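You operate a simulated robot arm through the tools that you are given. There is no shell and no other tool.

You run a simulated two-armed robot. Do the job below in one go: nothing can be reset, and whatever is moved stays where it is left.

JOB
Soap the wet vest, scrub its stain off with the yellow-bristle brush and drop it in the pink tub.
Fine: rub it on the soap bar, scrub it on the steel bench; the brush goes back. No more than 10 ml spilt; nothing pinched, dropped or knocked.

The check looks at the end state, three seconds after you hand in, the way a careful person would. Anything else that was tipped, shoved, dropped, spilled or broken makes it a failure.

ROBOT AND FRAMES
Two 7-joint arms with three-finger grippers on one trunk, on a base that moves. Base frame: it is fixed to the floor where the robot stands at the start and does not move with it; the origin is under the middle of the robot, x ahead of it, y to its left, z up; the surface under the hand at the start is at about z = 0.75. Readings come in m, rad, newtons and seconds.
The left shoulder is at the start at [0.046, 0.154, 0.996], the right one opposite. With the tool pointing down near the work surface each hand reaches from about 0.24 to 0.64 m from the robot's upright axis, wherever it stands, measured 20 degrees to its own side. Places, roughly: pink tub (27x26x10 cm) [0.6, -0.5, 0.8]; steel bench [0.6, -0.2, 0.8]; yellow soap bar (9x6x4 cm) [0.8, 0.1, 0.8]; yellow-bristle brush (15x6x5 cm) [0.7, 0, 0.8]. Payload 2.69 kg a hand.
The TCP of each hand is the grasp point between the finger pads, 0.029 m short of the fingertips. In the tool frame z runs along the fingers and y along their closing line. The gripper opens to 0.12 m; its body begins 0.078 m behind the TCP.
Orientation is that of the tool frame in the base frame, as a unit quaternion [x, y, z, w]. With the fingers straight down and closing along the base's y, the tool's x points along the base's -x, its y along +y and its z along -z.

CONTROLS
- The arms move only by the tool send_rows. It takes "left_increments", "right_increments" or both (then of equal length, played together; a hand with none holds still); each is a list of rows, each a list of 6 numbers: the shift along the tool's x, y, z in m, then the turn, a rotation vector about the tool's x, y, z in rad. In form: [[x, y, z, wx, wy, wz], ...]. A call has 1 to 20 rows; each row is the pose to reach, as a shift and turn from the pose commanded when the call began, along the tool's axes at that moment. "left_fingers" and "right_fingers" are, for a hand that has rows, the closure, from 0 (fully open) to 1 (shut), set as the call begins (left out, the last holds). Each row takes 0.2 s and may step no farther than 0.05 m and 0.15 rad from the row before; otherwise, or with a gripper value out of range, the whole call is refused. Where a pose cannot be reached the arm comes as near as it can. A force on the tool above 40 N (or 10 N above the force at the start of the call, whichever is more), or a blocked arm, ends the call early, and 0.2 s more pass. Each finger travels about 0.1362 m/s and halts on what it meets, pressing with about 21 N; the grip force reading is that of the motor and also rises with nothing between the fingers. The clock runs only during rows and for 0.2 s after the last one: add rows that repeat a pose to give the fingers time. The reply holds the time, the measured pose of the TCP, the force on the tool along the base axes, the opening and the grip force, in the units named above and with some noise, with the torque about the TCP (base axes, N m) and any sound that the robot's microphone picked up.
- Cameras (640 x 400 px; columns grow to the right, rows downward): "scene" is now at [0.1595, -0.0246, 1.1582]; the picture's right is [-0.27, -0.96, 0.00], its down [-0.41, 0.11, -0.91] and it looks along [0.87, -0.24, -0.42] (base axes); focal length 214 px, centre (320, 200). "left" rides on the left gripper at [0.063, 0, -0.104] in its tool frame; the picture's right is [0.00, 1.00, 0.00], its down [-0.83, 0.00, -0.56] and it looks along [-0.56, 0.00, 0.83] (tool axes); focal length 275 px, centre (320, 200). "right" rides on the right gripper at [0.063, 0, -0.104] in its tool frame; the picture's right is [0.00, 1.00, 0.00], its down [-0.83, 0.00, -0.56] and it looks along [-0.56, 0.00, 0.83] (tool axes); focal length 275 px, centre (320, 200).
- snapshot(camera): a new picture of that camera. No time passes.
- raise_lower(by): moves the trunk up (or, below 0, down) by that many m; the arms and the scene camera ride with it, the base frame stays. It gives what a move gives, with no picture.
- steer(legs): drives the robot by 1 to 6 legs, each [ahead, left, turn to the left] in m, m and rad, along the robot's own axes; the way and the turn of a leg run together, so that a leg with both is an arc; at most 1.5 m and 3.142 rad a leg. The arms and the cameras ride along, it lands a little off, and it stops where it bumps. It gives what a move gives.
- head_to(pan, tilt): turns the head with the scene camera to pan (to the left, within 1.396 rad either way) and tilt (down, from -0.506 to 1.204), counted from straight ahead of the robot (the tilt from the chest, where the trunk bows). It gives what a move gives.
- locate(camera, pixels): for up to 12 pixels [column, row] of the newest picture of that camera ("zoom" is the newest enlarged one), the place [x, y, z] in the base frame of the surface seen there, good to about 0.003 m. No time passes.
- zoom(camera, box): a new picture of the part [left, top, right, bottom] of that camera's present view, enlarged. No time passes.
- sign_off(): hands the job in; it is judged then, once.

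Leave the grippers open and the arms clear of the work at the hand-in unless told otherwise.

The tools are called as a command line: name --argument value ..., lists and objects as JSON in quotes. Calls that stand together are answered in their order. send_rows: Moves the arms, as the interface text tells. Its arguments: {"type":"object","properties":{"left_increments":{"type":"array","items":{"type":"array","items":{"type":"number"}}},"left_fingers":{"type":"number"},"right_increments":{"type":"array","items":{"type":"array","items":{"type":"number"}}},"right_fingers":{"type":"number"}},"required":[]} The other tools are called the same way: raise_lower (by) moves the trunk up or down; steer (legs) drives the base; head_to (pan, tilt) turns the head that bears the scene camera; snapshot (camera) takes a picture; locate (camera, pixels) gives the place of the surface under pixels of a picture; zoom (camera, box) takes an enlarged picture of a part of a camera's view; sign_off () hands the job in.

At the start:

```text
t: 0.0
left_tcp_pos: [0.3999, 0.0694, 1.0418]
left_tool_rot: [-0.001, 1.0, 0.0, 0.0]
left_ft_force: [0.3, 0.2, -0.2]
left_moment: [-0.01, -0.02, -0.01]
left_width: 0.1203
left_finger_force: 0.0
right_tcp_pos: [0.3501, -0.2061, 1.091]
right_tool_rot: [0.0, 1.0, 0.001, 0.0]
right_ft_force: [-0.1, -0.3, 0.0]
right_moment: [0.02, -0.02, -0.01]
right_width: 0.1199
right_finger_force: 0.1
trunk travel left (down, up): [-0.365, 0.073]
robot x, y, heading: [0.0029, -0.0002, 0.001]
head pan, tilt (commanded): [-0.272, 0.436]
```

scene: 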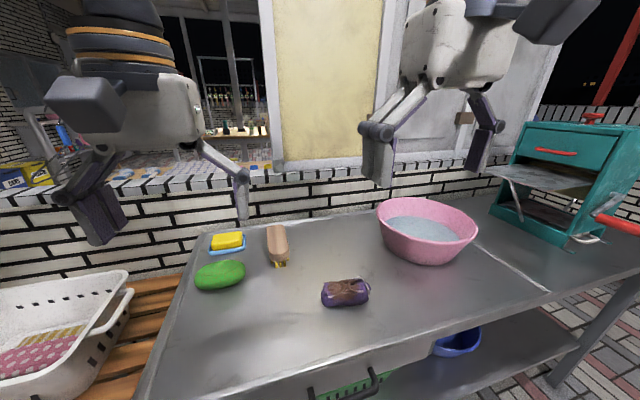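
right: 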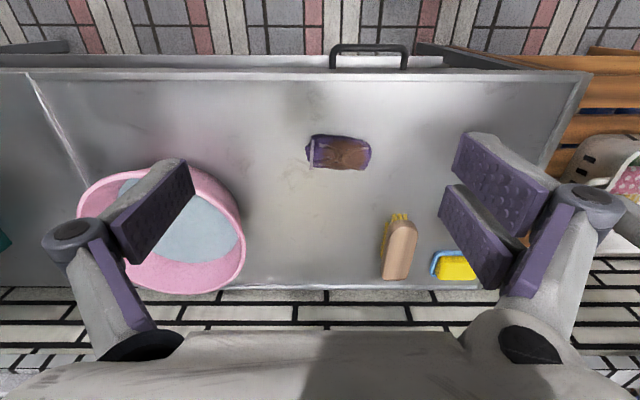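
left: 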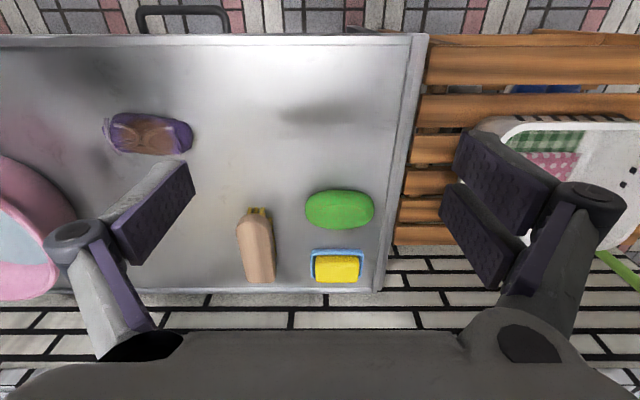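

I see a purple bundled cloth (the vest?) with a brown stain at scene px (345,292), a brush at (278,245), the yellow soap in a blue dish at (228,241), a green object at (220,274) and the pink tub at (427,230). First I look closer at these.

zoom --camera "scene" --box '[180, 210, 400, 330]'

locate --camera "scene" --pixels '[[345, 292], [324, 292], [367, 292], [345, 306], [278, 235], [280, 262], [228, 241], [220, 274], [427, 230], [380, 210], [475, 235], [420, 262]]'

zoom --camera "left" --box '[80, 90, 400, 300]'

zoom --camera "right" --box '[60, 90, 500, 310]'

```text
2.91 times, centred on (290, 270) of scene
```

zoom: 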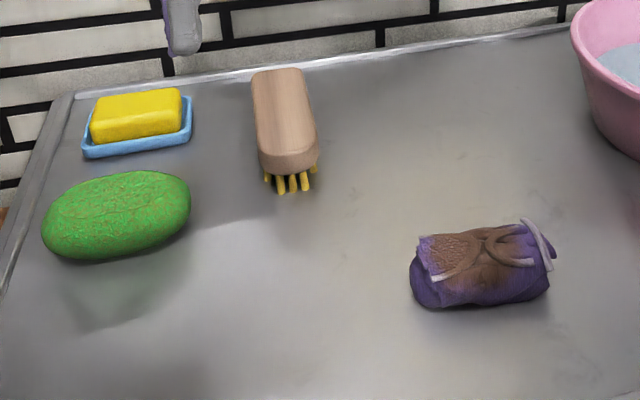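

```text
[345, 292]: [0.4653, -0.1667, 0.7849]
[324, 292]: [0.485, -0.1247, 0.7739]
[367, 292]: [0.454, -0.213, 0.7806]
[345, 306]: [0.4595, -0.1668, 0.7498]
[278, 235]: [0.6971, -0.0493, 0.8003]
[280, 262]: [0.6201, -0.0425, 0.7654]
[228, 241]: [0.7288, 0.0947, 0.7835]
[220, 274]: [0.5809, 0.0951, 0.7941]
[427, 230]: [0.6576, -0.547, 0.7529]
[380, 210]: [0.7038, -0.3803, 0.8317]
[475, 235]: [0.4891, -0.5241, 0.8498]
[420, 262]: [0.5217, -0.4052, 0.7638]
```

```text
1.90 times, centred on (240, 195) of left
```

zoom: 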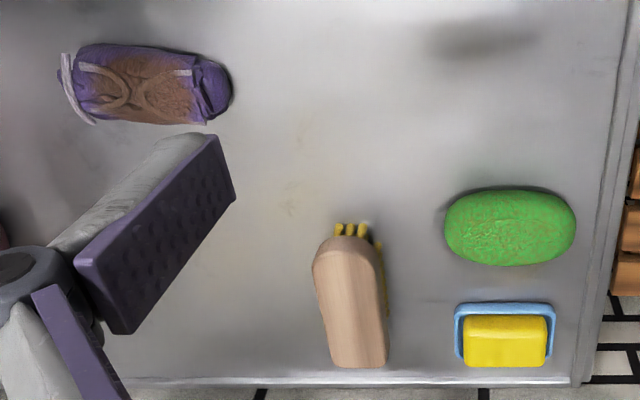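

```text
1.45 times, centred on (280, 200) of right
```

zoom: 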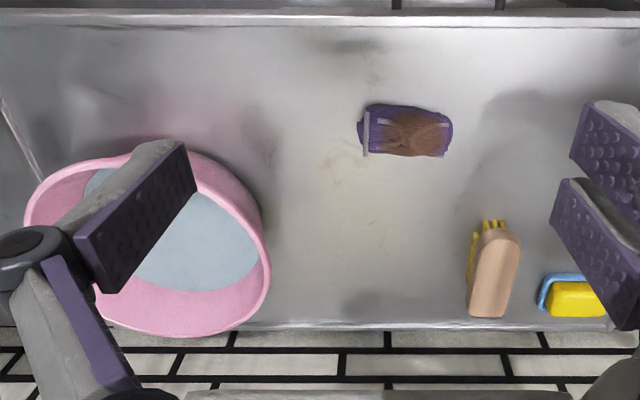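

The purple roll at about [0.465,-0.17,0.77] carries the brown stain. The soap sits at x=0.73, which is farther than the stated reach, so I need to see how much room there is between the robot and the bench edge. I tilt the head down to look.

head_to --pan 0.0 --tilt 1.15

snapshot --camera "scene"

```text
t: 1.1
left_tcp_pos: [0.4002, 0.0691, 1.041]
left_tool_rot: [-0.001, 1.0, 0.0, 0.001]
left_ft_force: [0.8, 0.6, -0.3]
left_moment: [0.01, 0.03, 0.03]
left_width: 0.1199
left_finger_force: 0.1
right_tcp_pos: [0.3502, -0.2051, 1.0904]
right_tool_rot: [0.0, 1.0, 0.001, 0.0]
right_ft_force: [-0.8, -0.7, 0.2]
right_moment: [0.02, 0.0, -0.01]
right_width: 0.12
right_finger_force: 0.0
trunk travel left (down, up): [-0.365, 0.073]
robot x, y, heading: [-0.0004, 0.0029, -0.002]
head pan, tilt (commanded): [0.0, 1.15]
```

```text
taken
```

scene: 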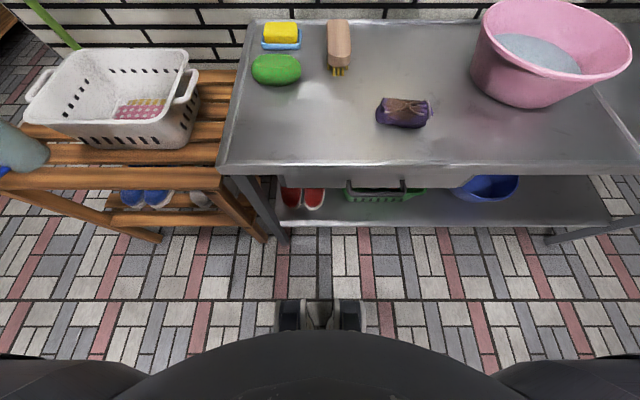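

The robot's base front shows at about (320,300), the bench edge at row ~170, the lower shelf edge at row ~228. I measure those places.

locate --camera "scene" --pixels '[[290, 300], [350, 300], [320, 305], [376, 172], [320, 168], [376, 200], [320, 226], [280, 240], [320, 260], [320, 330], [590, 165], [225, 165]]'

zoom --camera "scene" --box '[220, 140, 520, 340]'

```text
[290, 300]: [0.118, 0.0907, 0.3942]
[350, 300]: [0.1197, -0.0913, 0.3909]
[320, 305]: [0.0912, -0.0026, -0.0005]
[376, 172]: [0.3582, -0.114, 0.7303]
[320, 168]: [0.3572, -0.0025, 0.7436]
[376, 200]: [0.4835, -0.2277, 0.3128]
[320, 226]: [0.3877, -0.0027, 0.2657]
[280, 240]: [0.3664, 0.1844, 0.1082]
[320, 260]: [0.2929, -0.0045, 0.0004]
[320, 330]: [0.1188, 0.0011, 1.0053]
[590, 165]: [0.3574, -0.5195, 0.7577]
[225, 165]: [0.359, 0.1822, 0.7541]
```

```text
2.00 times, centred on (370, 240) of scene
```

zoom: 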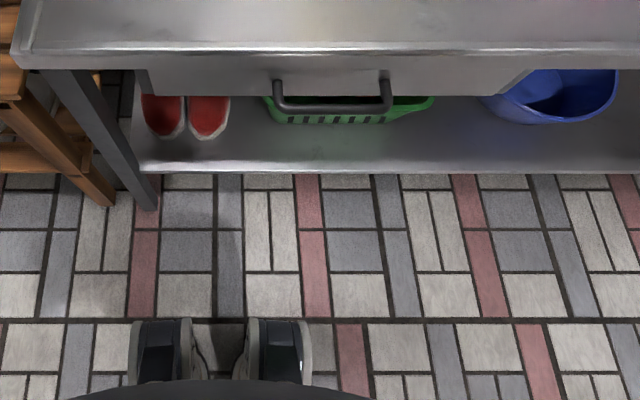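

The bench edge is at x≈0.357, the robot's front at x≈0.12. I check the drawer handle's protrusion and the wider footprint.

locate --camera "zoom" --pixels '[[333, 105], [280, 95], [386, 95], [150, 335], [300, 335], [215, 350], [270, 328], [215, 390], [80, 395], [400, 395]]'

head_to --pan -0.7 --tilt 1.2

snapshot --camera "scene"

head_to --pan 0.7 --tilt 1.2

snapshot --camera "scene"

```text
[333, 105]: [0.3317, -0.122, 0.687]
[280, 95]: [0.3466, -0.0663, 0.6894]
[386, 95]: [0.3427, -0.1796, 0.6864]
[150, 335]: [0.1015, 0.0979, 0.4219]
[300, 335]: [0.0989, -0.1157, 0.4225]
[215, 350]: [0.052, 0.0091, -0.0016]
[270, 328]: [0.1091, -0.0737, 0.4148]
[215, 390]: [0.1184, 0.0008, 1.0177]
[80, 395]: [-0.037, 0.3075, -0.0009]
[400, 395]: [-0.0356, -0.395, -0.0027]
```

```text
t: 2.1
left_tcp_pos: [0.4003, 0.0701, 1.0415]
left_tool_rot: [-0.001, 1.0, 0.0, 0.0]
left_ft_force: [1.1, 0.2, 0.2]
left_moment: [0.0, -0.01, -0.02]
left_width: 0.1202
left_finger_force: 0.0
right_tcp_pos: [0.3495, -0.2054, 1.0905]
right_tool_rot: [0.0, 1.0, 0.0, 0.001]
right_ft_force: [0.5, 0.0, -0.4]
right_moment: [-0.01, 0.0, 0.02]
right_width: 0.1202
right_finger_force: 0.2
trunk travel left (down, up): [-0.365, 0.073]
robot x, y, heading: [-0.0008, -0.001, -0.001]
head pan, tilt (commanded): [-0.7, 1.201]
```

```text
taken
```

scene: 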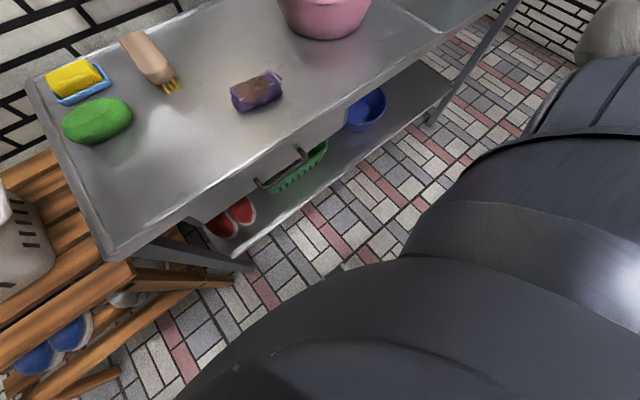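

```text
t: 3.7
left_tcp_pos: [0.4003, 0.0689, 1.0411]
left_tool_rot: [-0.001, 1.0, 0.0, 0.0]
left_ft_force: [0.0, 0.3, 0.0]
left_moment: [0.02, 0.01, 0.02]
left_width: 0.1198
left_finger_force: 0.0
right_tcp_pos: [0.351, -0.2057, 1.0907]
right_tool_rot: [0.0, 1.0, -0.001, -0.001]
right_ft_force: [-0.1, -1.3, 0.0]
right_moment: [0.0, -0.01, 0.01]
right_width: 0.12
right_finger_force: 0.0
trunk travel left (down, up): [-0.365, 0.073]
robot x, y, heading: [-0.0024, -0.0007, -0.001]
head pan, tilt (commanded): [0.7, 1.201]
```

```text
taken
```

scene: 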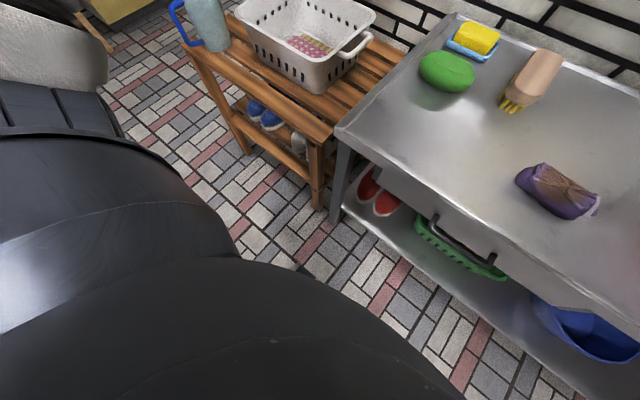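

The clearance is good: the handle sticks out to x≈0.325 and the robot's front is at x≈0.12, with the hands high above everything (z>1.0). I drive 0.13 m ahead so that the soap, brush and vest come within reach.

steer --legs '[[0.13, 0.0, 0.0]]'

head_to --pan -0.05 --tilt 0.8

snapshot --camera "scene"

snapshot --camera "left"

snapshot --camera "right"

```text
t: 5.0
left_tcp_pos: [0.5327, 0.0683, 1.0407]
left_tool_rot: [-0.001, 1.0, 0.0, 0.0]
left_ft_force: [0.3, 0.6, -0.4]
left_moment: [0.03, 0.05, 0.01]
left_width: 0.1201
left_finger_force: 0.0
right_tcp_pos: [0.4815, -0.2063, 1.0909]
right_tool_rot: [0.0, 1.0, 0.0, 0.0]
right_ft_force: [0.2, -0.6, -0.6]
right_moment: [0.0, 0.08, 0.03]
right_width: 0.1201
right_finger_force: 0.0
trunk travel left (down, up): [-0.365, 0.073]
robot x, y, heading: [0.133, 0.0008, -0.003]
head pan, tilt (commanded): [0.7, 1.201]
```

```text
t: 6.1
left_tcp_pos: [0.5296, 0.0685, 1.0406]
left_tool_rot: [-0.001, 1.0, 0.0, 0.001]
left_ft_force: [0.0, 0.2, 0.5]
left_moment: [0.01, 0.02, -0.01]
left_width: 0.1199
left_finger_force: 0.0
right_tcp_pos: [0.4797, -0.206, 1.0901]
right_tool_rot: [0.0, 1.0, 0.0, 0.0]
right_ft_force: [0.0, 0.7, -0.3]
right_moment: [-0.03, 0.01, 0.0]
right_width: 0.1202
right_finger_force: 0.2
trunk travel left (down, up): [-0.365, 0.073]
robot x, y, heading: [0.1312, -0.0007, 0.003]
head pan, tilt (commanded): [-0.051, 0.799]
```

```text
taken
```

scene: 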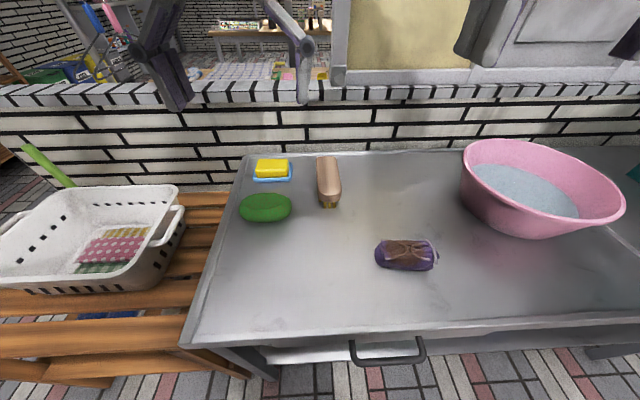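

```text
taken
```

left: 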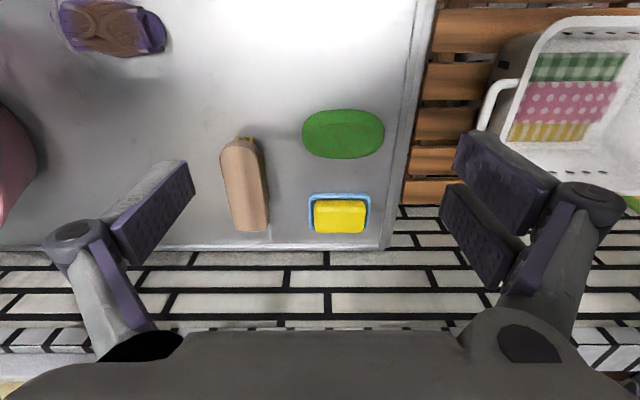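

```text
taken
```

right: 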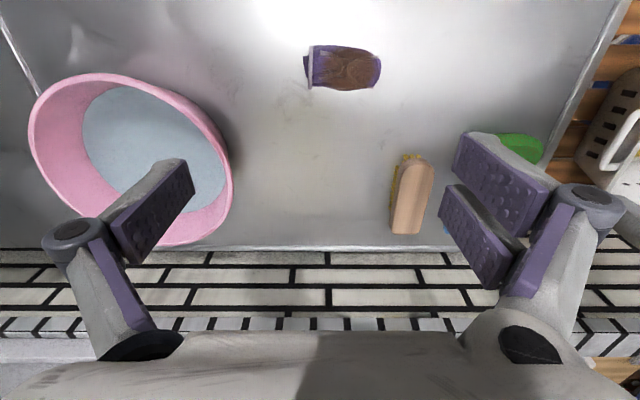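

All objects are in view from above. I measure the outlines of vest, brush, soap, dish and green bar in the left and right hand pictures.

locate --camera "left" --pixels '[[110, 28], [66, 25], [164, 35], [110, 52], [245, 150], [248, 229], [245, 138], [222, 165], [266, 165], [340, 217], [316, 202], [364, 232]]'

locate --camera "right" --pixels '[[345, 68], [308, 68], [379, 65], [345, 47], [345, 88], [405, 200], [410, 160], [130, 160], [60, 80], [228, 190], [150, 240], [395, 180]]'

zoom --camera "right" --box '[280, 20, 440, 120]'

zoom --camera "left" --box '[200, 90, 400, 250]'

zoom --camera "scene" --box '[230, 140, 450, 280]'

```text
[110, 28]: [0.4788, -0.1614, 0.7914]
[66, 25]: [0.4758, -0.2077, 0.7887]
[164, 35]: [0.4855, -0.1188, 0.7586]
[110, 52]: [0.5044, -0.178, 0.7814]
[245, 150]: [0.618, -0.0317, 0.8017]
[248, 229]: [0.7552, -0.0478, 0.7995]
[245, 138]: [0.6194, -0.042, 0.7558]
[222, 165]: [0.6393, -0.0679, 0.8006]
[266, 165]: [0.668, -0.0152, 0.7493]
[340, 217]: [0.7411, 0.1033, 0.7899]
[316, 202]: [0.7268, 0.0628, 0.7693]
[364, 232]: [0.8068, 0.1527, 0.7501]
```

```text
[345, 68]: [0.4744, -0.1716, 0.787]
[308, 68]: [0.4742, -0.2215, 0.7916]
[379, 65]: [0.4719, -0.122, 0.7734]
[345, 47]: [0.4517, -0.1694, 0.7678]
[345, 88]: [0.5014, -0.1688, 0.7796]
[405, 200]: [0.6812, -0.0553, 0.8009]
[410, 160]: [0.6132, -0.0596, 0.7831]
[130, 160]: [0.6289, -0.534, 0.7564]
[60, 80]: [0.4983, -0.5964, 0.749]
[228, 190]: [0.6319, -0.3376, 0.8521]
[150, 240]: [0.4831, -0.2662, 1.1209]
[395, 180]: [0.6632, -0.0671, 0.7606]
```

```text
4.00 times, centred on (360, 70) of right
```

zoom: 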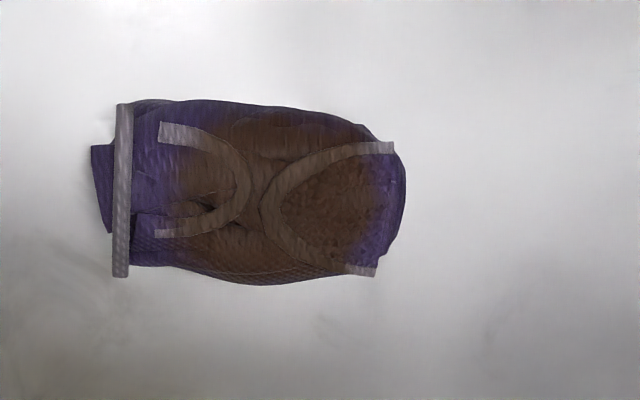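

```text
2.50 times, centred on (300, 170) of left
```

zoom: 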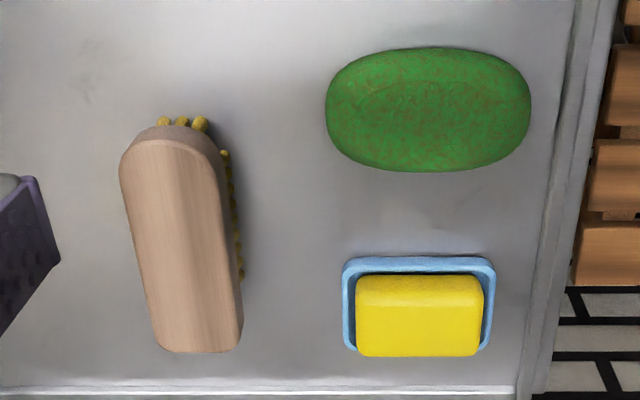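

```text
2.86 times, centred on (340, 210) of scene
```

zoom: 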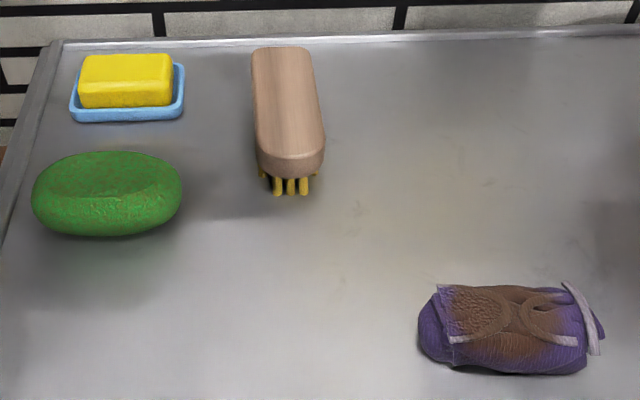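

The vest spans y −0.222…−0.12, x 0.445…0.51, top z≈0.79; the free purple end is on its right (hem at y≈−0.215), so I intend to hold it there with the right hand and brush with the left. I check the finger geometry in the right hand picture: pads at about (150,215), (500,165), (480,240).

locate --camera "right" --pixels '[[118, 225], [180, 170], [135, 260], [190, 195], [460, 150], [545, 190], [470, 180], [450, 200], [490, 280], [445, 215], [515, 255], [320, 350]]'

zoom --camera "right" --box '[0, 100, 640, 400]'

```text
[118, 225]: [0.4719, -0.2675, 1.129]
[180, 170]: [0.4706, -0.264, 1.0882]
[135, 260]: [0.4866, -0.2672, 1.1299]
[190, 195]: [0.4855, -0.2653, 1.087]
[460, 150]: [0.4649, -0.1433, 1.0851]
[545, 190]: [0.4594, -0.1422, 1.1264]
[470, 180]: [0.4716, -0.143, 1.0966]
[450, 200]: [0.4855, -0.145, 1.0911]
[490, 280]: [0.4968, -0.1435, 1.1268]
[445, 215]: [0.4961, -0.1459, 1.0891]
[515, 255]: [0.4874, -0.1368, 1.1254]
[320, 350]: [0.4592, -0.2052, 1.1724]
```

```text
1.00 times, centred on (320, 250) of right (not enlarged: the box is as wide or as high as the picture)
```

zoom: 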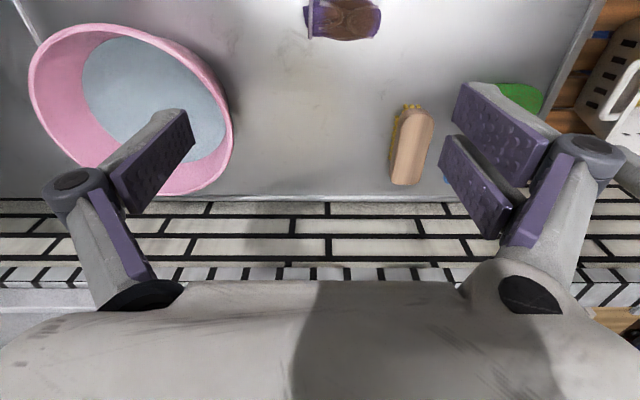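

The fingertips when open seem only ~5 mm past the TCP, so they may swing forward on closing. I test by closing the right fingers to about half in free air and measuring the tips.

send_rows --right_increments '[[0, 0, 0, 0, 0, 0], [0, 0, 0, 0, 0, 0], [0, 0, 0, 0, 0, 0], [0, 0, 0, 0, 0, 0]]' --right_fingers 0.5

snapshot --camera "right"

```text
t: 7.1
left_tcp_pos: [0.5305, 0.0693, 1.0416]
left_tool_rot: [-0.001, 1.0, 0.001, 0.001]
left_ft_force: [-0.2, 0.8, -0.1]
left_moment: [0.01, -0.03, 0.0]
left_width: 0.1197
left_finger_force: 0.0
right_tcp_pos: [0.4811, -0.2054, 1.0897]
right_tool_rot: [0.0, 1.0, 0.0, 0.0]
right_ft_force: [1.2, 0.0, 0.6]
right_moment: [0.0, 0.0, 0.01]
right_width: 0.0601
right_finger_force: 0.0
trunk travel left (down, up): [-0.365, 0.073]
robot x, y, heading: [0.1296, 0.0008, 0.004]
head pan, tilt (commanded): [-0.051, 0.799]
```

```text
taken
```

right: 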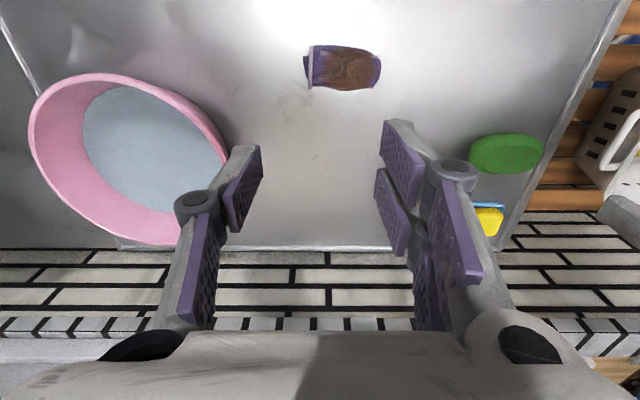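

At half closing the pads are now parallel with the proximal links splayed. I measure the tips at (258,150), (262,180), (390,125), (378,172), the knuckles at (195,205), (450,172).

locate --camera "right" --pixels '[[258, 152], [260, 175], [232, 220], [385, 125], [378, 172], [405, 245], [420, 205], [195, 205], [452, 172], [200, 320], [470, 270], [240, 150]]'

zoom --camera "right" --box '[160, 100, 500, 320]'

```text
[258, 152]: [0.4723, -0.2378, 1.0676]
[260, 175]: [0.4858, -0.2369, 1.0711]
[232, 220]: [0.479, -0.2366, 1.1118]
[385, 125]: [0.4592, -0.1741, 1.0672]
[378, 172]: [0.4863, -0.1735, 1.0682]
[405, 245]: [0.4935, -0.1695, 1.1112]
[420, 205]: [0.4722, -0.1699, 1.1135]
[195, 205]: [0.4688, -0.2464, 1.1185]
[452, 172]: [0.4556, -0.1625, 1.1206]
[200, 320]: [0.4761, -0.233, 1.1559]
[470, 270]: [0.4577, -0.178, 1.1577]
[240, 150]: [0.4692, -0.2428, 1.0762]
```

```text
1.82 times, centred on (330, 210) of right
```

zoom: 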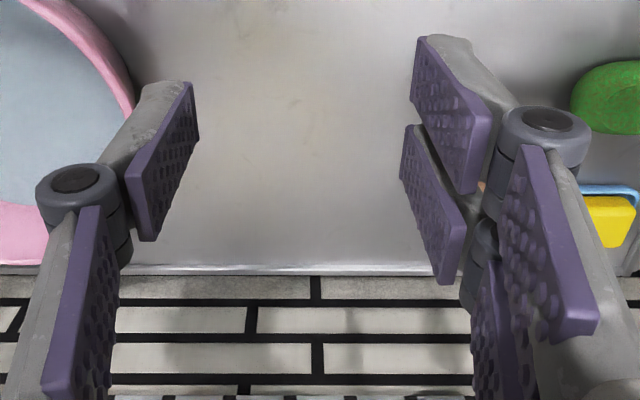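

Measured: tips reach ~5 mm past the TCP when open, ~23 mm at 6 cm opening. Now I reopen the right fingers and yaw the right hand 90° so it closes along the base's x, while the left hand withdraws to the left so that the middle is free.

send_rows --right_increments '[[0, 0, 0, 0, 0, 0.143], [0, 0, 0, 0, 0, 0.286], [0, 0, 0, 0, 0, 0.429], [0, 0, 0, 0, 0, 0.572], [0, 0, 0, 0, 0, 0.715], [0, 0, 0, 0, 0, 0.858], [0, 0, 0, 0, 0, 1.0], [0, 0, 0, 0, 0, 1.143], [0, 0, 0, 0, 0, 1.286], [0, 0, 0, 0, 0, 1.429], [0, 0, 0, 0, 0, 1.571]]' --right_fingers 0.0 --left_increments '[[0.01, 0.04, 0, 0, 0, 0], [0.02, 0.08, 0, 0, 0, 0], [0.03, 0.12, 0, 0, 0, 0], [0.05, 0.15, 0, 0, 0, 0], [0.07, 0.18, 0, 0, 0, 0], [0.08, 0.2, 0, 0, 0, 0], [0.09, 0.22, 0, 0, 0, 0], [0.1, 0.24, 0, 0, 0, 0], [0.1, 0.24, 0, 0, 0, 0], [0.1, 0.24, 0, 0, 0, 0], [0.1, 0.24, 0, 0, 0, 0]]'

snapshot --camera "scene"

```text
t: 9.5
left_tcp_pos: [0.4355, 0.3007, 1.0292]
left_tool_rot: [-0.001, 1.0, -0.001, 0.001]
left_ft_force: [-0.4, -0.5, 0.4]
left_moment: [-0.03, 0.0, -0.01]
left_width: 0.1199
left_finger_force: 0.1
left hand out of reach, approached as far as the arm can: row 8, 9, 10, 11
right_tcp_pos: [0.4809, -0.2061, 1.0904]
right_tool_rot: [0.708, 0.706, 0.001, 0.001]
right_ft_force: [0.6, 0.3, 0.0]
right_moment: [-0.02, 0.03, -0.01]
right_width: 0.1201
right_finger_force: 0.1
trunk travel left (down, up): [-0.365, 0.073]
robot x, y, heading: [0.1299, 0.0025, -0.005]
head pan, tilt (commanded): [-0.051, 0.799]
```

```text
taken
```

scene: 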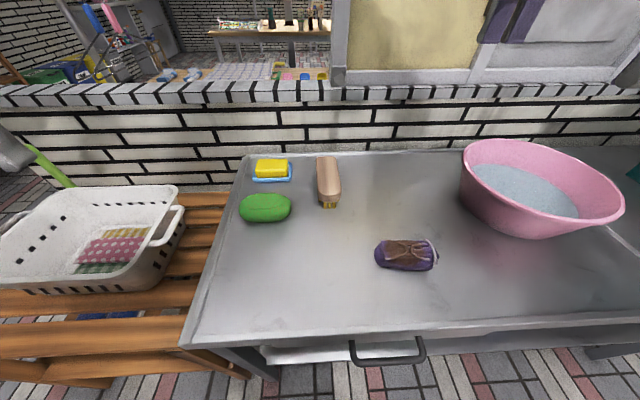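

The right hand now closes along base x. Next I tilt it 40° (fingers pointing left-down) and bring it to a stand-off right of and above the vest at about [0.478,−0.30,0.92].

send_rows --right_increments '[[-0.018, 0, 0.034, 0, 0.14, 0], [-0.036, 0, 0.068, 0, 0.28, 0], [-0.054, 0, 0.102, 0, 0.42, 0], [-0.072, 0, 0.136, 0, 0.56, 0], [-0.094, -0.003, 0.17, 0, 0.698, 0], [-0.094, -0.003, 0.17, 0, 0.698, 0]]'

snapshot --camera "right"

snapshot --camera "scene"

```text
t: 10.9
left_tcp_pos: [0.4375, 0.3001, 1.0304]
left_tool_rot: [-0.001, 1.0, -0.002, 0.001]
left_ft_force: [0.6, 0.0, 0.2]
left_moment: [0.0, -0.02, 0.01]
left_width: 0.1201
left_finger_force: 0.0
right_tcp_pos: [0.4779, -0.2978, 0.9214]
right_tool_rot: [0.664, 0.664, 0.243, -0.242]
right_ft_force: [0.2, 0.1, -0.4]
right_moment: [0.0, 0.01, 0.01]
right_width: 0.1202
right_finger_force: 0.0
trunk travel left (down, up): [-0.365, 0.073]
robot x, y, heading: [0.126, 0.0039, -0.003]
head pan, tilt (commanded): [-0.051, 0.799]
```

```text
taken
```

right: 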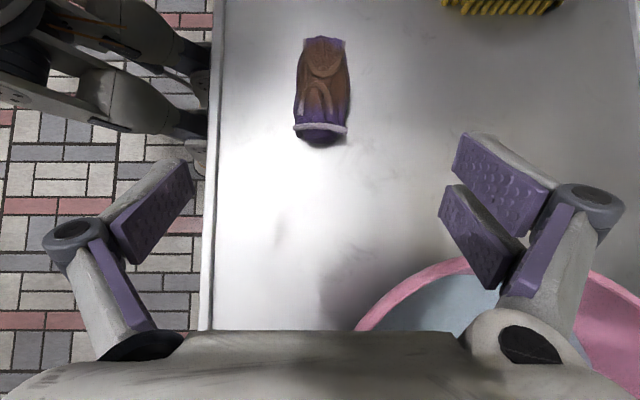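

```text
taken
```

scene: 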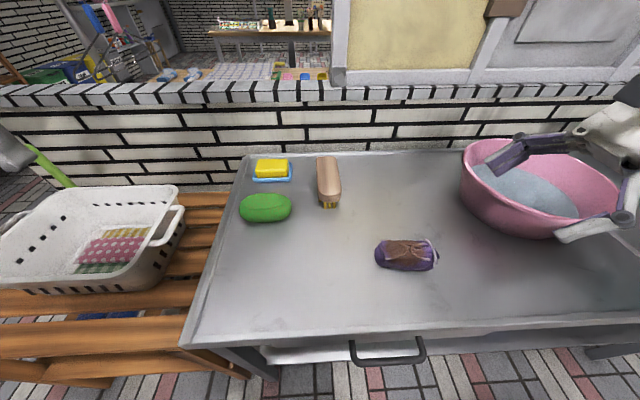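

I measure the vest ends and the nearest tub rim in the right picture to plan the descent: vest at (322,90), its hem (320,128), tub rim (365,318), (455,263).

locate --camera "right" --pixels '[[320, 140], [297, 126], [346, 126], [320, 118], [298, 100], [349, 95], [325, 70], [308, 40], [342, 40], [362, 322], [400, 290], [455, 263]]'

zoom --camera "right" --box '[240, 10, 400, 160]'

```text
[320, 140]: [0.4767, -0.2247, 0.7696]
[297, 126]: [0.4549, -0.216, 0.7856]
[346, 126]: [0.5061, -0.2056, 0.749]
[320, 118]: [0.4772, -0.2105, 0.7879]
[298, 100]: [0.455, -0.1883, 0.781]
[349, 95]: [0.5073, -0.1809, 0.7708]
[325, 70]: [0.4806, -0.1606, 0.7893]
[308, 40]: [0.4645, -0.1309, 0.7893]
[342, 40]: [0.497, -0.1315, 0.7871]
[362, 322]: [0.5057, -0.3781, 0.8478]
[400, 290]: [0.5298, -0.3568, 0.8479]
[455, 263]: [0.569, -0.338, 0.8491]
```

```text
2.67 times, centred on (320, 85) of right
```

zoom: 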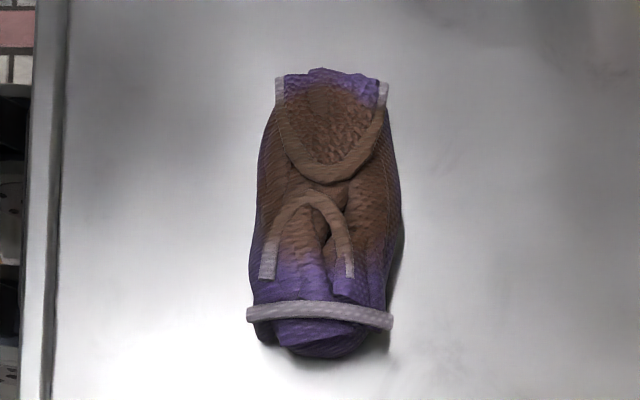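

Tub rim comes to [0.569,−0.338,0.85], so I lessen the tilt to 32° for clearance over it. I move to a pre-grasp 8 cm back along the fingers, at about [0.480,−0.258,0.854].

send_rows --right_increments '[[-0.004, 0.001, 0.026, 0, -0.05, 0], [-0.008, 0.002, 0.052, 0, -0.1, 0], [-0.0125, 0.002, 0.077, 0, -0.14, 0], [-0.0125, 0.002, 0.077, 0, -0.14, 0]]'

snapshot --camera "right"

snapshot --camera "scene"

```text
t: 11.9
left_tcp_pos: [0.4369, 0.2993, 1.031]
left_tool_rot: [-0.001, 1.0, 0.0, 0.001]
left_ft_force: [-0.9, 0.5, 0.3]
left_moment: [-0.01, 0.01, 0.01]
left_width: 0.12
left_finger_force: 0.1
right_tcp_pos: [0.4775, -0.2594, 0.854]
right_tool_rot: [0.679, 0.68, 0.194, -0.195]
right_ft_force: [-0.2, 0.1, -0.5]
right_moment: [0.03, -0.01, -0.01]
right_width: 0.1202
right_finger_force: 0.1
trunk travel left (down, up): [-0.365, 0.073]
robot x, y, heading: [0.1294, -0.0004, -0.003]
head pan, tilt (commanded): [-0.051, 0.799]
```

```text
taken
```

right: 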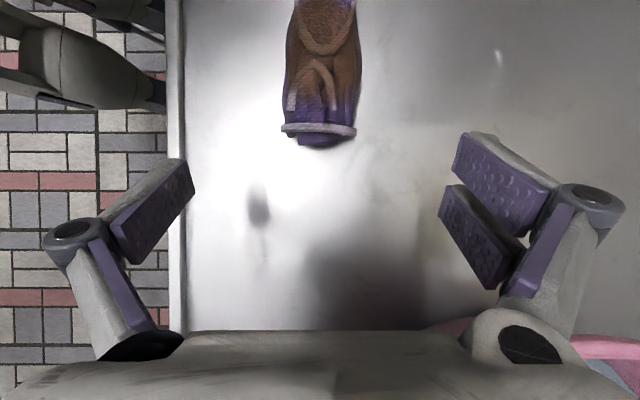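

```text
taken
```

scene: 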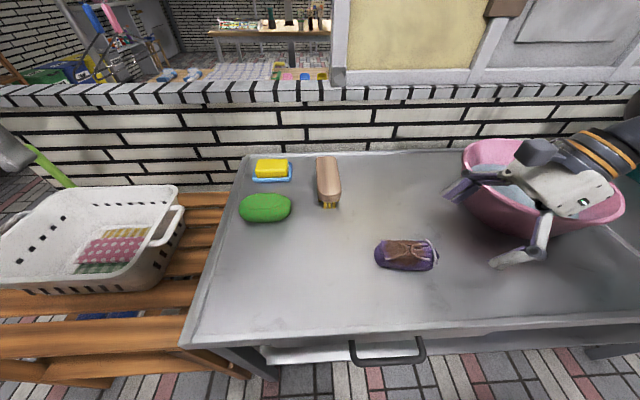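

Path is clear. I approach along the fingers to about [0.480,−0.216,0.786], fingers still open.

send_rows --right_increments '[[0, 0.001, 0.027, 0, 0, 0], [0, 0.002, 0.05, 0, 0, 0], [0.001, 0.0025, 0.068, 0, 0, 0], [0.001, 0.0025, 0.0805, 0, 0, 0], [0.001, 0.0025, 0.0805, 0, 0, 0]]'

snapshot --camera "right"

snapshot --camera "scene"

```text
t: 13.1
left_tcp_pos: [0.4358, 0.299, 1.0301]
left_tool_rot: [-0.001, 1.0, 0.0, 0.0]
left_ft_force: [0.4, 0.3, 0.8]
left_moment: [-0.01, 0.0, -0.01]
left_width: 0.1202
left_finger_force: 0.0
right_tcp_pos: [0.4813, -0.2177, 0.787]
right_tool_rot: [0.68, 0.68, 0.194, -0.194]
right_ft_force: [-0.7, -0.9, -0.2]
right_moment: [0.0, 0.03, 0.01]
right_width: 0.1199
right_finger_force: 0.0
trunk travel left (down, up): [-0.365, 0.073]
robot x, y, heading: [0.1279, -0.0007, -0.006]
head pan, tilt (commanded): [-0.051, 0.799]
```

```text
taken
```

right: 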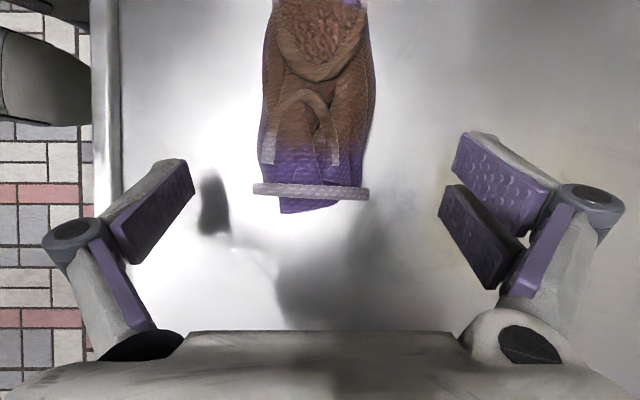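

```text
taken
```

scene: 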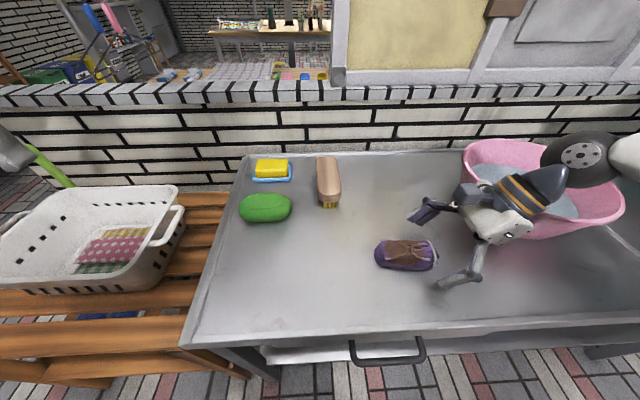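

The fingers straddle the vest's purple end (hem at row 190). I close gently in steps, first to a 5 cm opening, and read the grip.

send_rows --right_increments '[[0, 0, 0, 0, 0, 0], [0, 0, 0, 0, 0, 0], [0, 0, 0, 0, 0, 0], [0, 0, 0, 0, 0, 0]]' --right_fingers 0.58

snapshot --camera "right"

```text
t: 14.1
left_tcp_pos: [0.4358, 0.3002, 1.0306]
left_tool_rot: [-0.001, 1.0, 0.0, 0.001]
left_ft_force: [-0.2, -0.1, -0.3]
left_moment: [-0.01, -0.03, 0.01]
left_width: 0.12
left_finger_force: 0.2
right_tcp_pos: [0.4809, -0.2159, 0.785]
right_tool_rot: [0.68, 0.68, 0.195, -0.195]
right_ft_force: [-1.8, -0.1, 0.0]
right_moment: [0.03, -0.01, 0.01]
right_width: 0.0513
right_finger_force: 0.3
trunk travel left (down, up): [-0.365, 0.073]
robot x, y, heading: [0.1264, 0.001, -0.003]
head pan, tilt (commanded): [-0.051, 0.799]
```

```text
taken
```

right: 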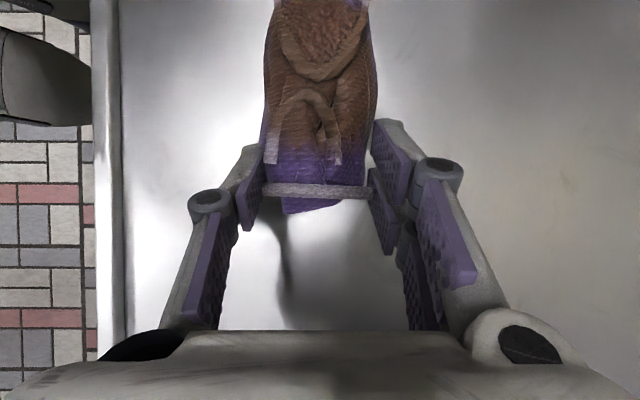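

Opening 0.051 m and grip ~0: just touching. I close further in small steps to about 4 cm.

send_rows --right_increments '[[0, 0, 0, 0, 0, 0], [0, 0, 0, 0, 0, 0], [0, 0, 0, 0, 0, 0]]' --right_fingers 0.66

snapshot --camera "right"

```text
t: 14.9
left_tcp_pos: [0.4382, 0.2992, 1.031]
left_tool_rot: [-0.001, 1.0, 0.0, 0.001]
left_ft_force: [0.2, 0.3, -0.1]
left_moment: [0.0, 0.0, -0.02]
left_width: 0.1201
left_finger_force: 0.0
right_tcp_pos: [0.481, -0.2163, 0.7867]
right_tool_rot: [0.68, 0.68, 0.195, -0.195]
right_ft_force: [0.0, -0.7, 1.0]
right_moment: [-0.01, 0.0, -0.05]
right_width: 0.0488
right_finger_force: 21.1
trunk travel left (down, up): [-0.365, 0.073]
robot x, y, heading: [0.129, -0.0002, 0.002]
head pan, tilt (commanded): [-0.051, 0.799]
```

```text
taken
```

right: 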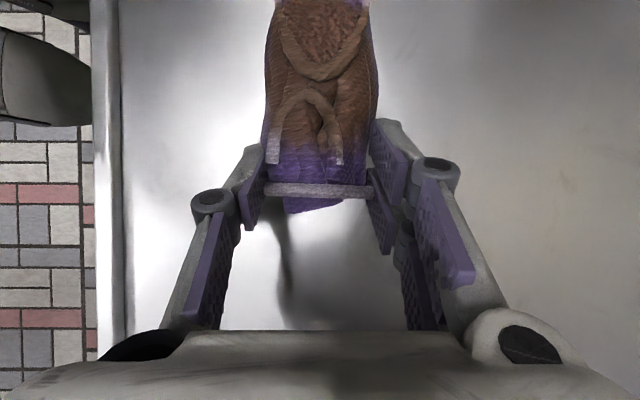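

The vest is gripped: 0.0488 m, 21 N. I lift it straight up 0.13 m and look.

send_rows --right_increments '[[0.0106, 0, -0.017, 0, 0, 0], [0.0265, 0, -0.0424, 0, 0, 0], [0.0424, 0, -0.0678, 0, 0, 0], [0.0583, 0, -0.0933, 0, 0, 0], [0.069, 0, -0.1102, 0, 0, 0], [0.069, 0, -0.1102, 0, 0, 0]]'

snapshot --camera "right"

snapshot --camera "scene"

```text
t: 16.3
left_tcp_pos: [0.4376, 0.3, 1.0298]
left_tool_rot: [-0.001, 1.0, 0.0, 0.001]
left_ft_force: [-0.8, 0.0, -0.3]
left_moment: [0.0, 0.02, 0.01]
left_width: 0.12
left_finger_force: 0.1
right_tcp_pos: [0.4813, -0.2165, 0.9167]
right_tool_rot: [0.68, 0.679, 0.195, -0.195]
right_ft_force: [-0.6, 0.7, -1.9]
right_moment: [-0.08, 0.0, 0.0]
right_width: 0.0492
right_finger_force: 21.1
trunk travel left (down, up): [-0.365, 0.073]
robot x, y, heading: [0.1296, 0.0018, -0.003]
head pan, tilt (commanded): [-0.051, 0.799]
```

```text
taken
```

right: 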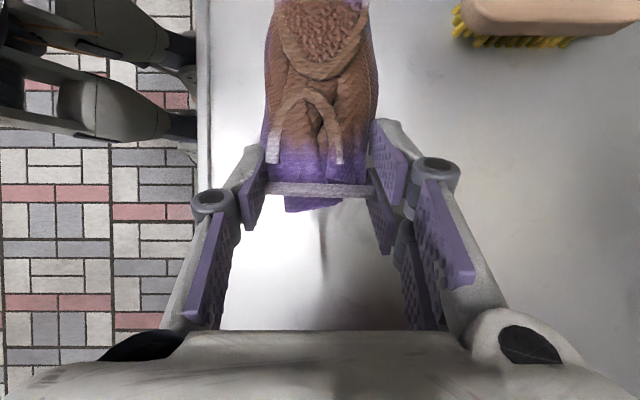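

```text
taken
```

scene: 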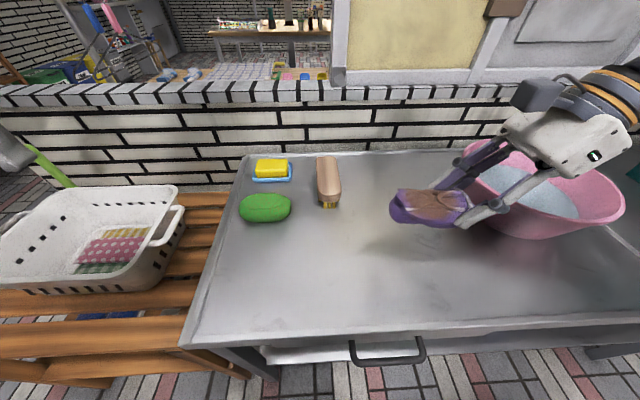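

The vest is held rigidly, stain up; its weight is about 2 N. Now I measure the soap and dish precisely before rubbing: zoom on scene (230..310,150..200).

zoom --camera "scene" --box '[230, 145, 350, 220]'

snapshot --camera "left"

```text
5.33 times, centred on (290, 182) of scene
```

zoom: 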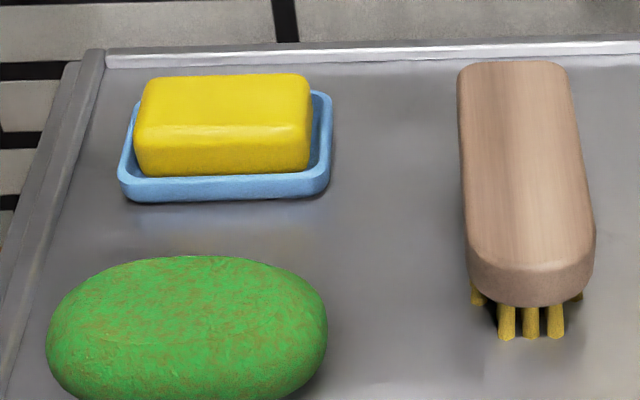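

```text
taken
```

left: 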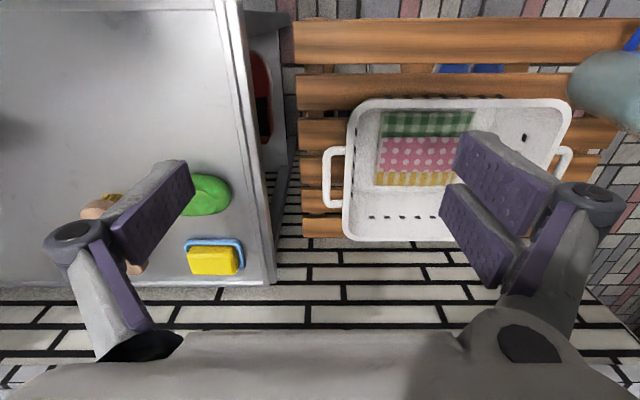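

locate --camera "zoom" --pixels '[[150, 85], [298, 85], [140, 122], [304, 124], [220, 100], [222, 165], [125, 185], [325, 180], [318, 100], [480, 70], [590, 240], [200, 270]]'

locate --camera "left" --pixels '[[213, 260], [191, 251], [235, 251], [191, 272], [237, 272], [186, 242], [241, 242], [208, 180]]'

```text
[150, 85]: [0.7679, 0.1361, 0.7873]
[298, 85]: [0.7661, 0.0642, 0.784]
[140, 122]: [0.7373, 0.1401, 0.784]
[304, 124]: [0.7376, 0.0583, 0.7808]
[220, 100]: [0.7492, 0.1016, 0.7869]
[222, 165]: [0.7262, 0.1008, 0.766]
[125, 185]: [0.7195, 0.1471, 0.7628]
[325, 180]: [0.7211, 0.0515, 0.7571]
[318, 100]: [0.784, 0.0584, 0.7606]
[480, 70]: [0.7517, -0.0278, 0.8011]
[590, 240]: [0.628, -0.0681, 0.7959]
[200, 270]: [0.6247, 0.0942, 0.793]
```

```text
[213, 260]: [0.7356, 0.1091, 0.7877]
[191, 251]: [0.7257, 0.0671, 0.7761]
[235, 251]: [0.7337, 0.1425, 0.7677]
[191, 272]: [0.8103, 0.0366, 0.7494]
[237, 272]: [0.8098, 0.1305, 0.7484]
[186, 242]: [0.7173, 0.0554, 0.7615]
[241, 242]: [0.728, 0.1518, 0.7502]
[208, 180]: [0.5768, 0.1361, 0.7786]
```

Soap: centre ≈[0.752,0.10], top z≈0.788, 8.5 cm along y; dish rim z≈0.762. I carry the vest high (bottom >0.86) toward the soap while yawing it 40° so it points forward-left, easing the reach: TCP to about [0.71,0.05,0.90].

send_rows --right_increments '[[0.0241, 0.0254, 0.0173, -0.041, 0, 0.066], [0.0482, 0.0509, 0.0346, -0.082, 0, 0.132], [0.0723, 0.0763, 0.0519, -0.123, 0, 0.197], [0.0964, 0.1018, 0.0692, -0.164, 0, 0.263], [0.1206, 0.1272, 0.0865, -0.206, 0, 0.329], [0.1447, 0.1527, 0.1038, -0.247, 0, 0.395], [0.1688, 0.1781, 0.1211, -0.288, 0, 0.46], [0.1929, 0.2036, 0.1384, -0.329, 0, 0.526], [0.217, 0.229, 0.1557, -0.37, 0, 0.592], [0.217, 0.229, 0.1557, -0.37, 0, 0.592]]'

snapshot --camera "scene"

snapshot --camera "right"

snapshot --camera "left"

```text
t: 18.5
left_tcp_pos: [0.4375, 0.2995, 1.03]
left_tool_rot: [-0.001, 1.0, 0.0, 0.0]
left_ft_force: [0.0, -0.4, -0.1]
left_moment: [0.0, 0.0, 0.04]
left_width: 0.1199
left_finger_force: 0.0
right_tcp_pos: [0.7103, 0.0489, 0.8995]
right_tool_rot: [0.872, 0.405, 0.25, -0.116]
right_ft_force: [0.0, -0.3, -2.4]
right_moment: [-0.08, 0.08, 0.01]
right_width: 0.0492
right_finger_force: 21.2
trunk travel left (down, up): [-0.365, 0.073]
robot x, y, heading: [0.1299, -0.0034, -0.002]
head pan, tilt (commanded): [-0.051, 0.799]
```

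```text
taken
```

scene: 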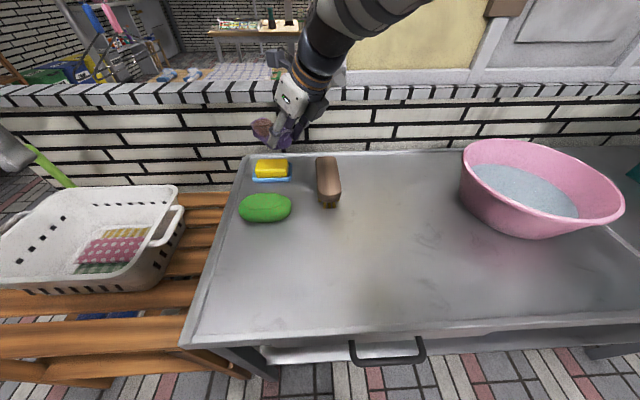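

```text
taken
```

right: 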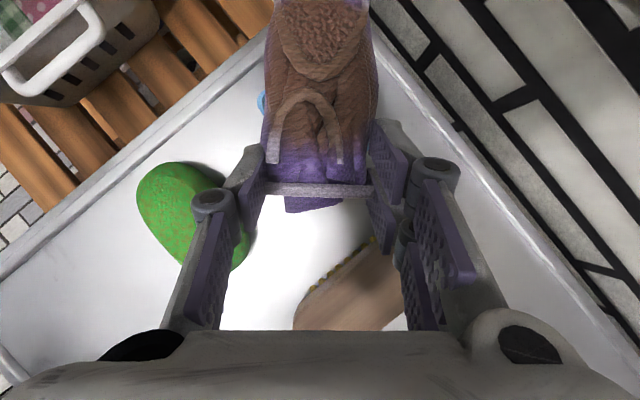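

```text
taken
```

left: 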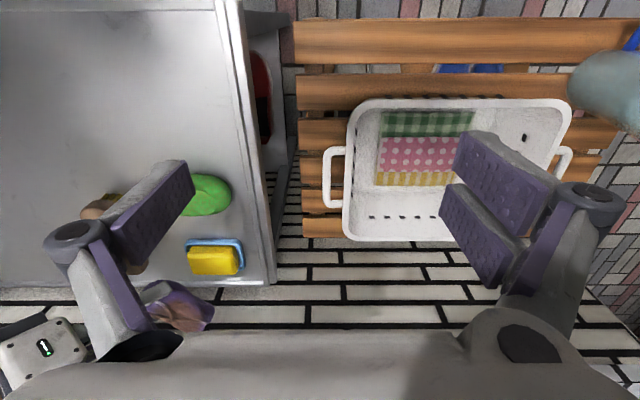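

The pose was reached. The vest's outer half hangs above the soap. I lower to about 1 cm above contact (TCP z≈0.836) and look.

send_rows --right_increments '[[-0.0112, 0, 0.018, 0, 0, 0], [-0.0225, 0, 0.036, 0, 0, 0], [-0.0337, 0, 0.0539, 0, 0, 0], [-0.0337, 0, 0.0539, 0, 0, 0]]'

zoom --camera "scene" --box '[220, 80, 400, 220]'

zoom --camera "left" --box '[60, 160, 300, 340]'

snapshot --camera "right"

```text
t: 19.5
left_tcp_pos: [0.436, 0.2994, 1.0296]
left_tool_rot: [-0.001, 1.0, 0.0, 0.001]
left_ft_force: [-0.4, -0.7, 0.3]
left_moment: [0.01, 0.02, 0.0]
left_width: 0.1201
left_finger_force: 0.1
right_tcp_pos: [0.7096, 0.0502, 0.836]
right_tool_rot: [0.871, 0.406, 0.25, -0.116]
right_ft_force: [-0.7, -0.4, -1.8]
right_moment: [-0.08, 0.04, 0.0]
right_width: 0.0489
right_finger_force: 20.5
trunk travel left (down, up): [-0.365, 0.073]
robot x, y, heading: [0.1286, -0.0015, -0.005]
head pan, tilt (commanded): [-0.051, 0.799]
```

```text
2.86 times, centred on (310, 150) of scene
```

zoom: 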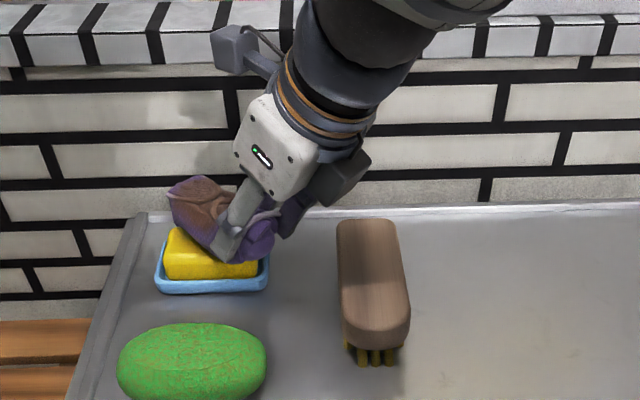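

```text
2.22 times, centred on (180, 250) of left
```

zoom: 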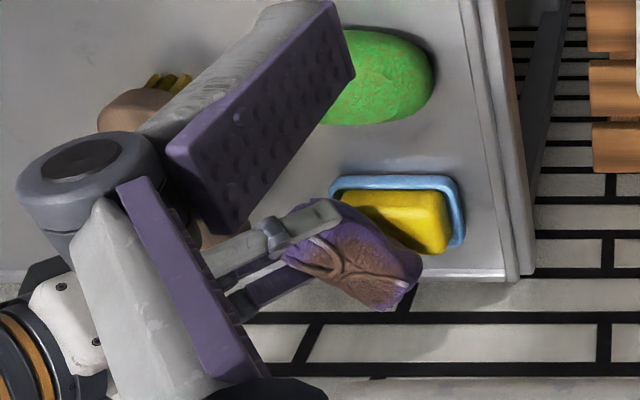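

```text
taken
```

right: 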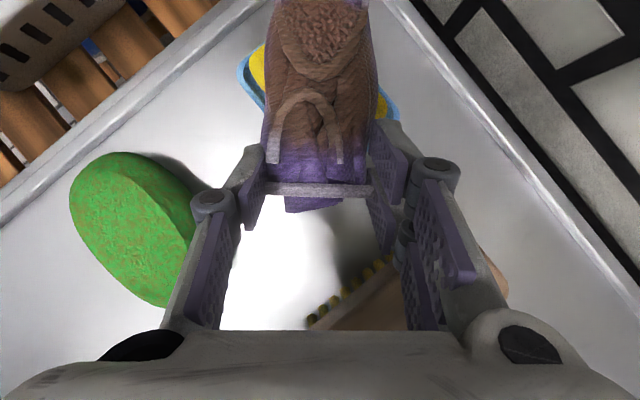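

The vest is right above the soap with ~1 cm to go. I lower 8 mm, then creep.

send_rows --right_increments '[[-0.0021, 0, 0.0034, 0, 0, 0], [-0.0042, 0, 0.0068, 0, 0, 0], [-0.0042, 0, 0.0068, 0, 0, 0]]'

```text
t: 20.3
left_tcp_pos: [0.4372, 0.299, 1.03]
left_tool_rot: [-0.002, 1.0, 0.0, 0.001]
left_ft_force: [-0.4, 0.1, -0.1]
left_moment: [0.03, -0.05, 0.0]
left_width: 0.1201
left_finger_force: 0.1
right_tcp_pos: [0.7101, 0.0508, 0.827]
right_tool_rot: [0.871, 0.406, 0.25, -0.116]
right_ft_force: [-0.1, 0.0, -2.1]
right_moment: [-0.07, 0.09, -0.03]
right_width: 0.0489
right_finger_force: 21.1
trunk travel left (down, up): [-0.365, 0.073]
robot x, y, heading: [0.1291, 0.0015, -0.003]
head pan, tilt (commanded): [-0.051, 0.799]
```

No contact yet (−2.1 N is the vest's weight). Another 3 mm.

send_rows --right_increments '[[-0.0008, 0, 0.0013, 0, 0, 0], [-0.0016, 0, 0.0025, 0, 0, 0], [-0.0016, 0, 0.0025, 0, 0, 0]]'

```text
t: 21.1
left_tcp_pos: [0.437, 0.3002, 1.0293]
left_tool_rot: [-0.001, 1.0, 0.0, 0.001]
left_ft_force: [-0.6, -0.1, 0.0]
left_moment: [-0.01, -0.03, 0.06]
left_width: 0.12
left_finger_force: 0.0
right_tcp_pos: [0.7103, 0.0502, 0.824]
right_tool_rot: [0.871, 0.406, 0.25, -0.116]
right_ft_force: [0.0, 0.1, -1.9]
right_moment: [-0.06, 0.09, 0.03]
right_width: 0.0492
right_finger_force: 20.1
trunk travel left (down, up): [-0.365, 0.073]
robot x, y, heading: [0.1285, -0.0001, -0.002]
head pan, tilt (commanded): [-0.051, 0.799]
```

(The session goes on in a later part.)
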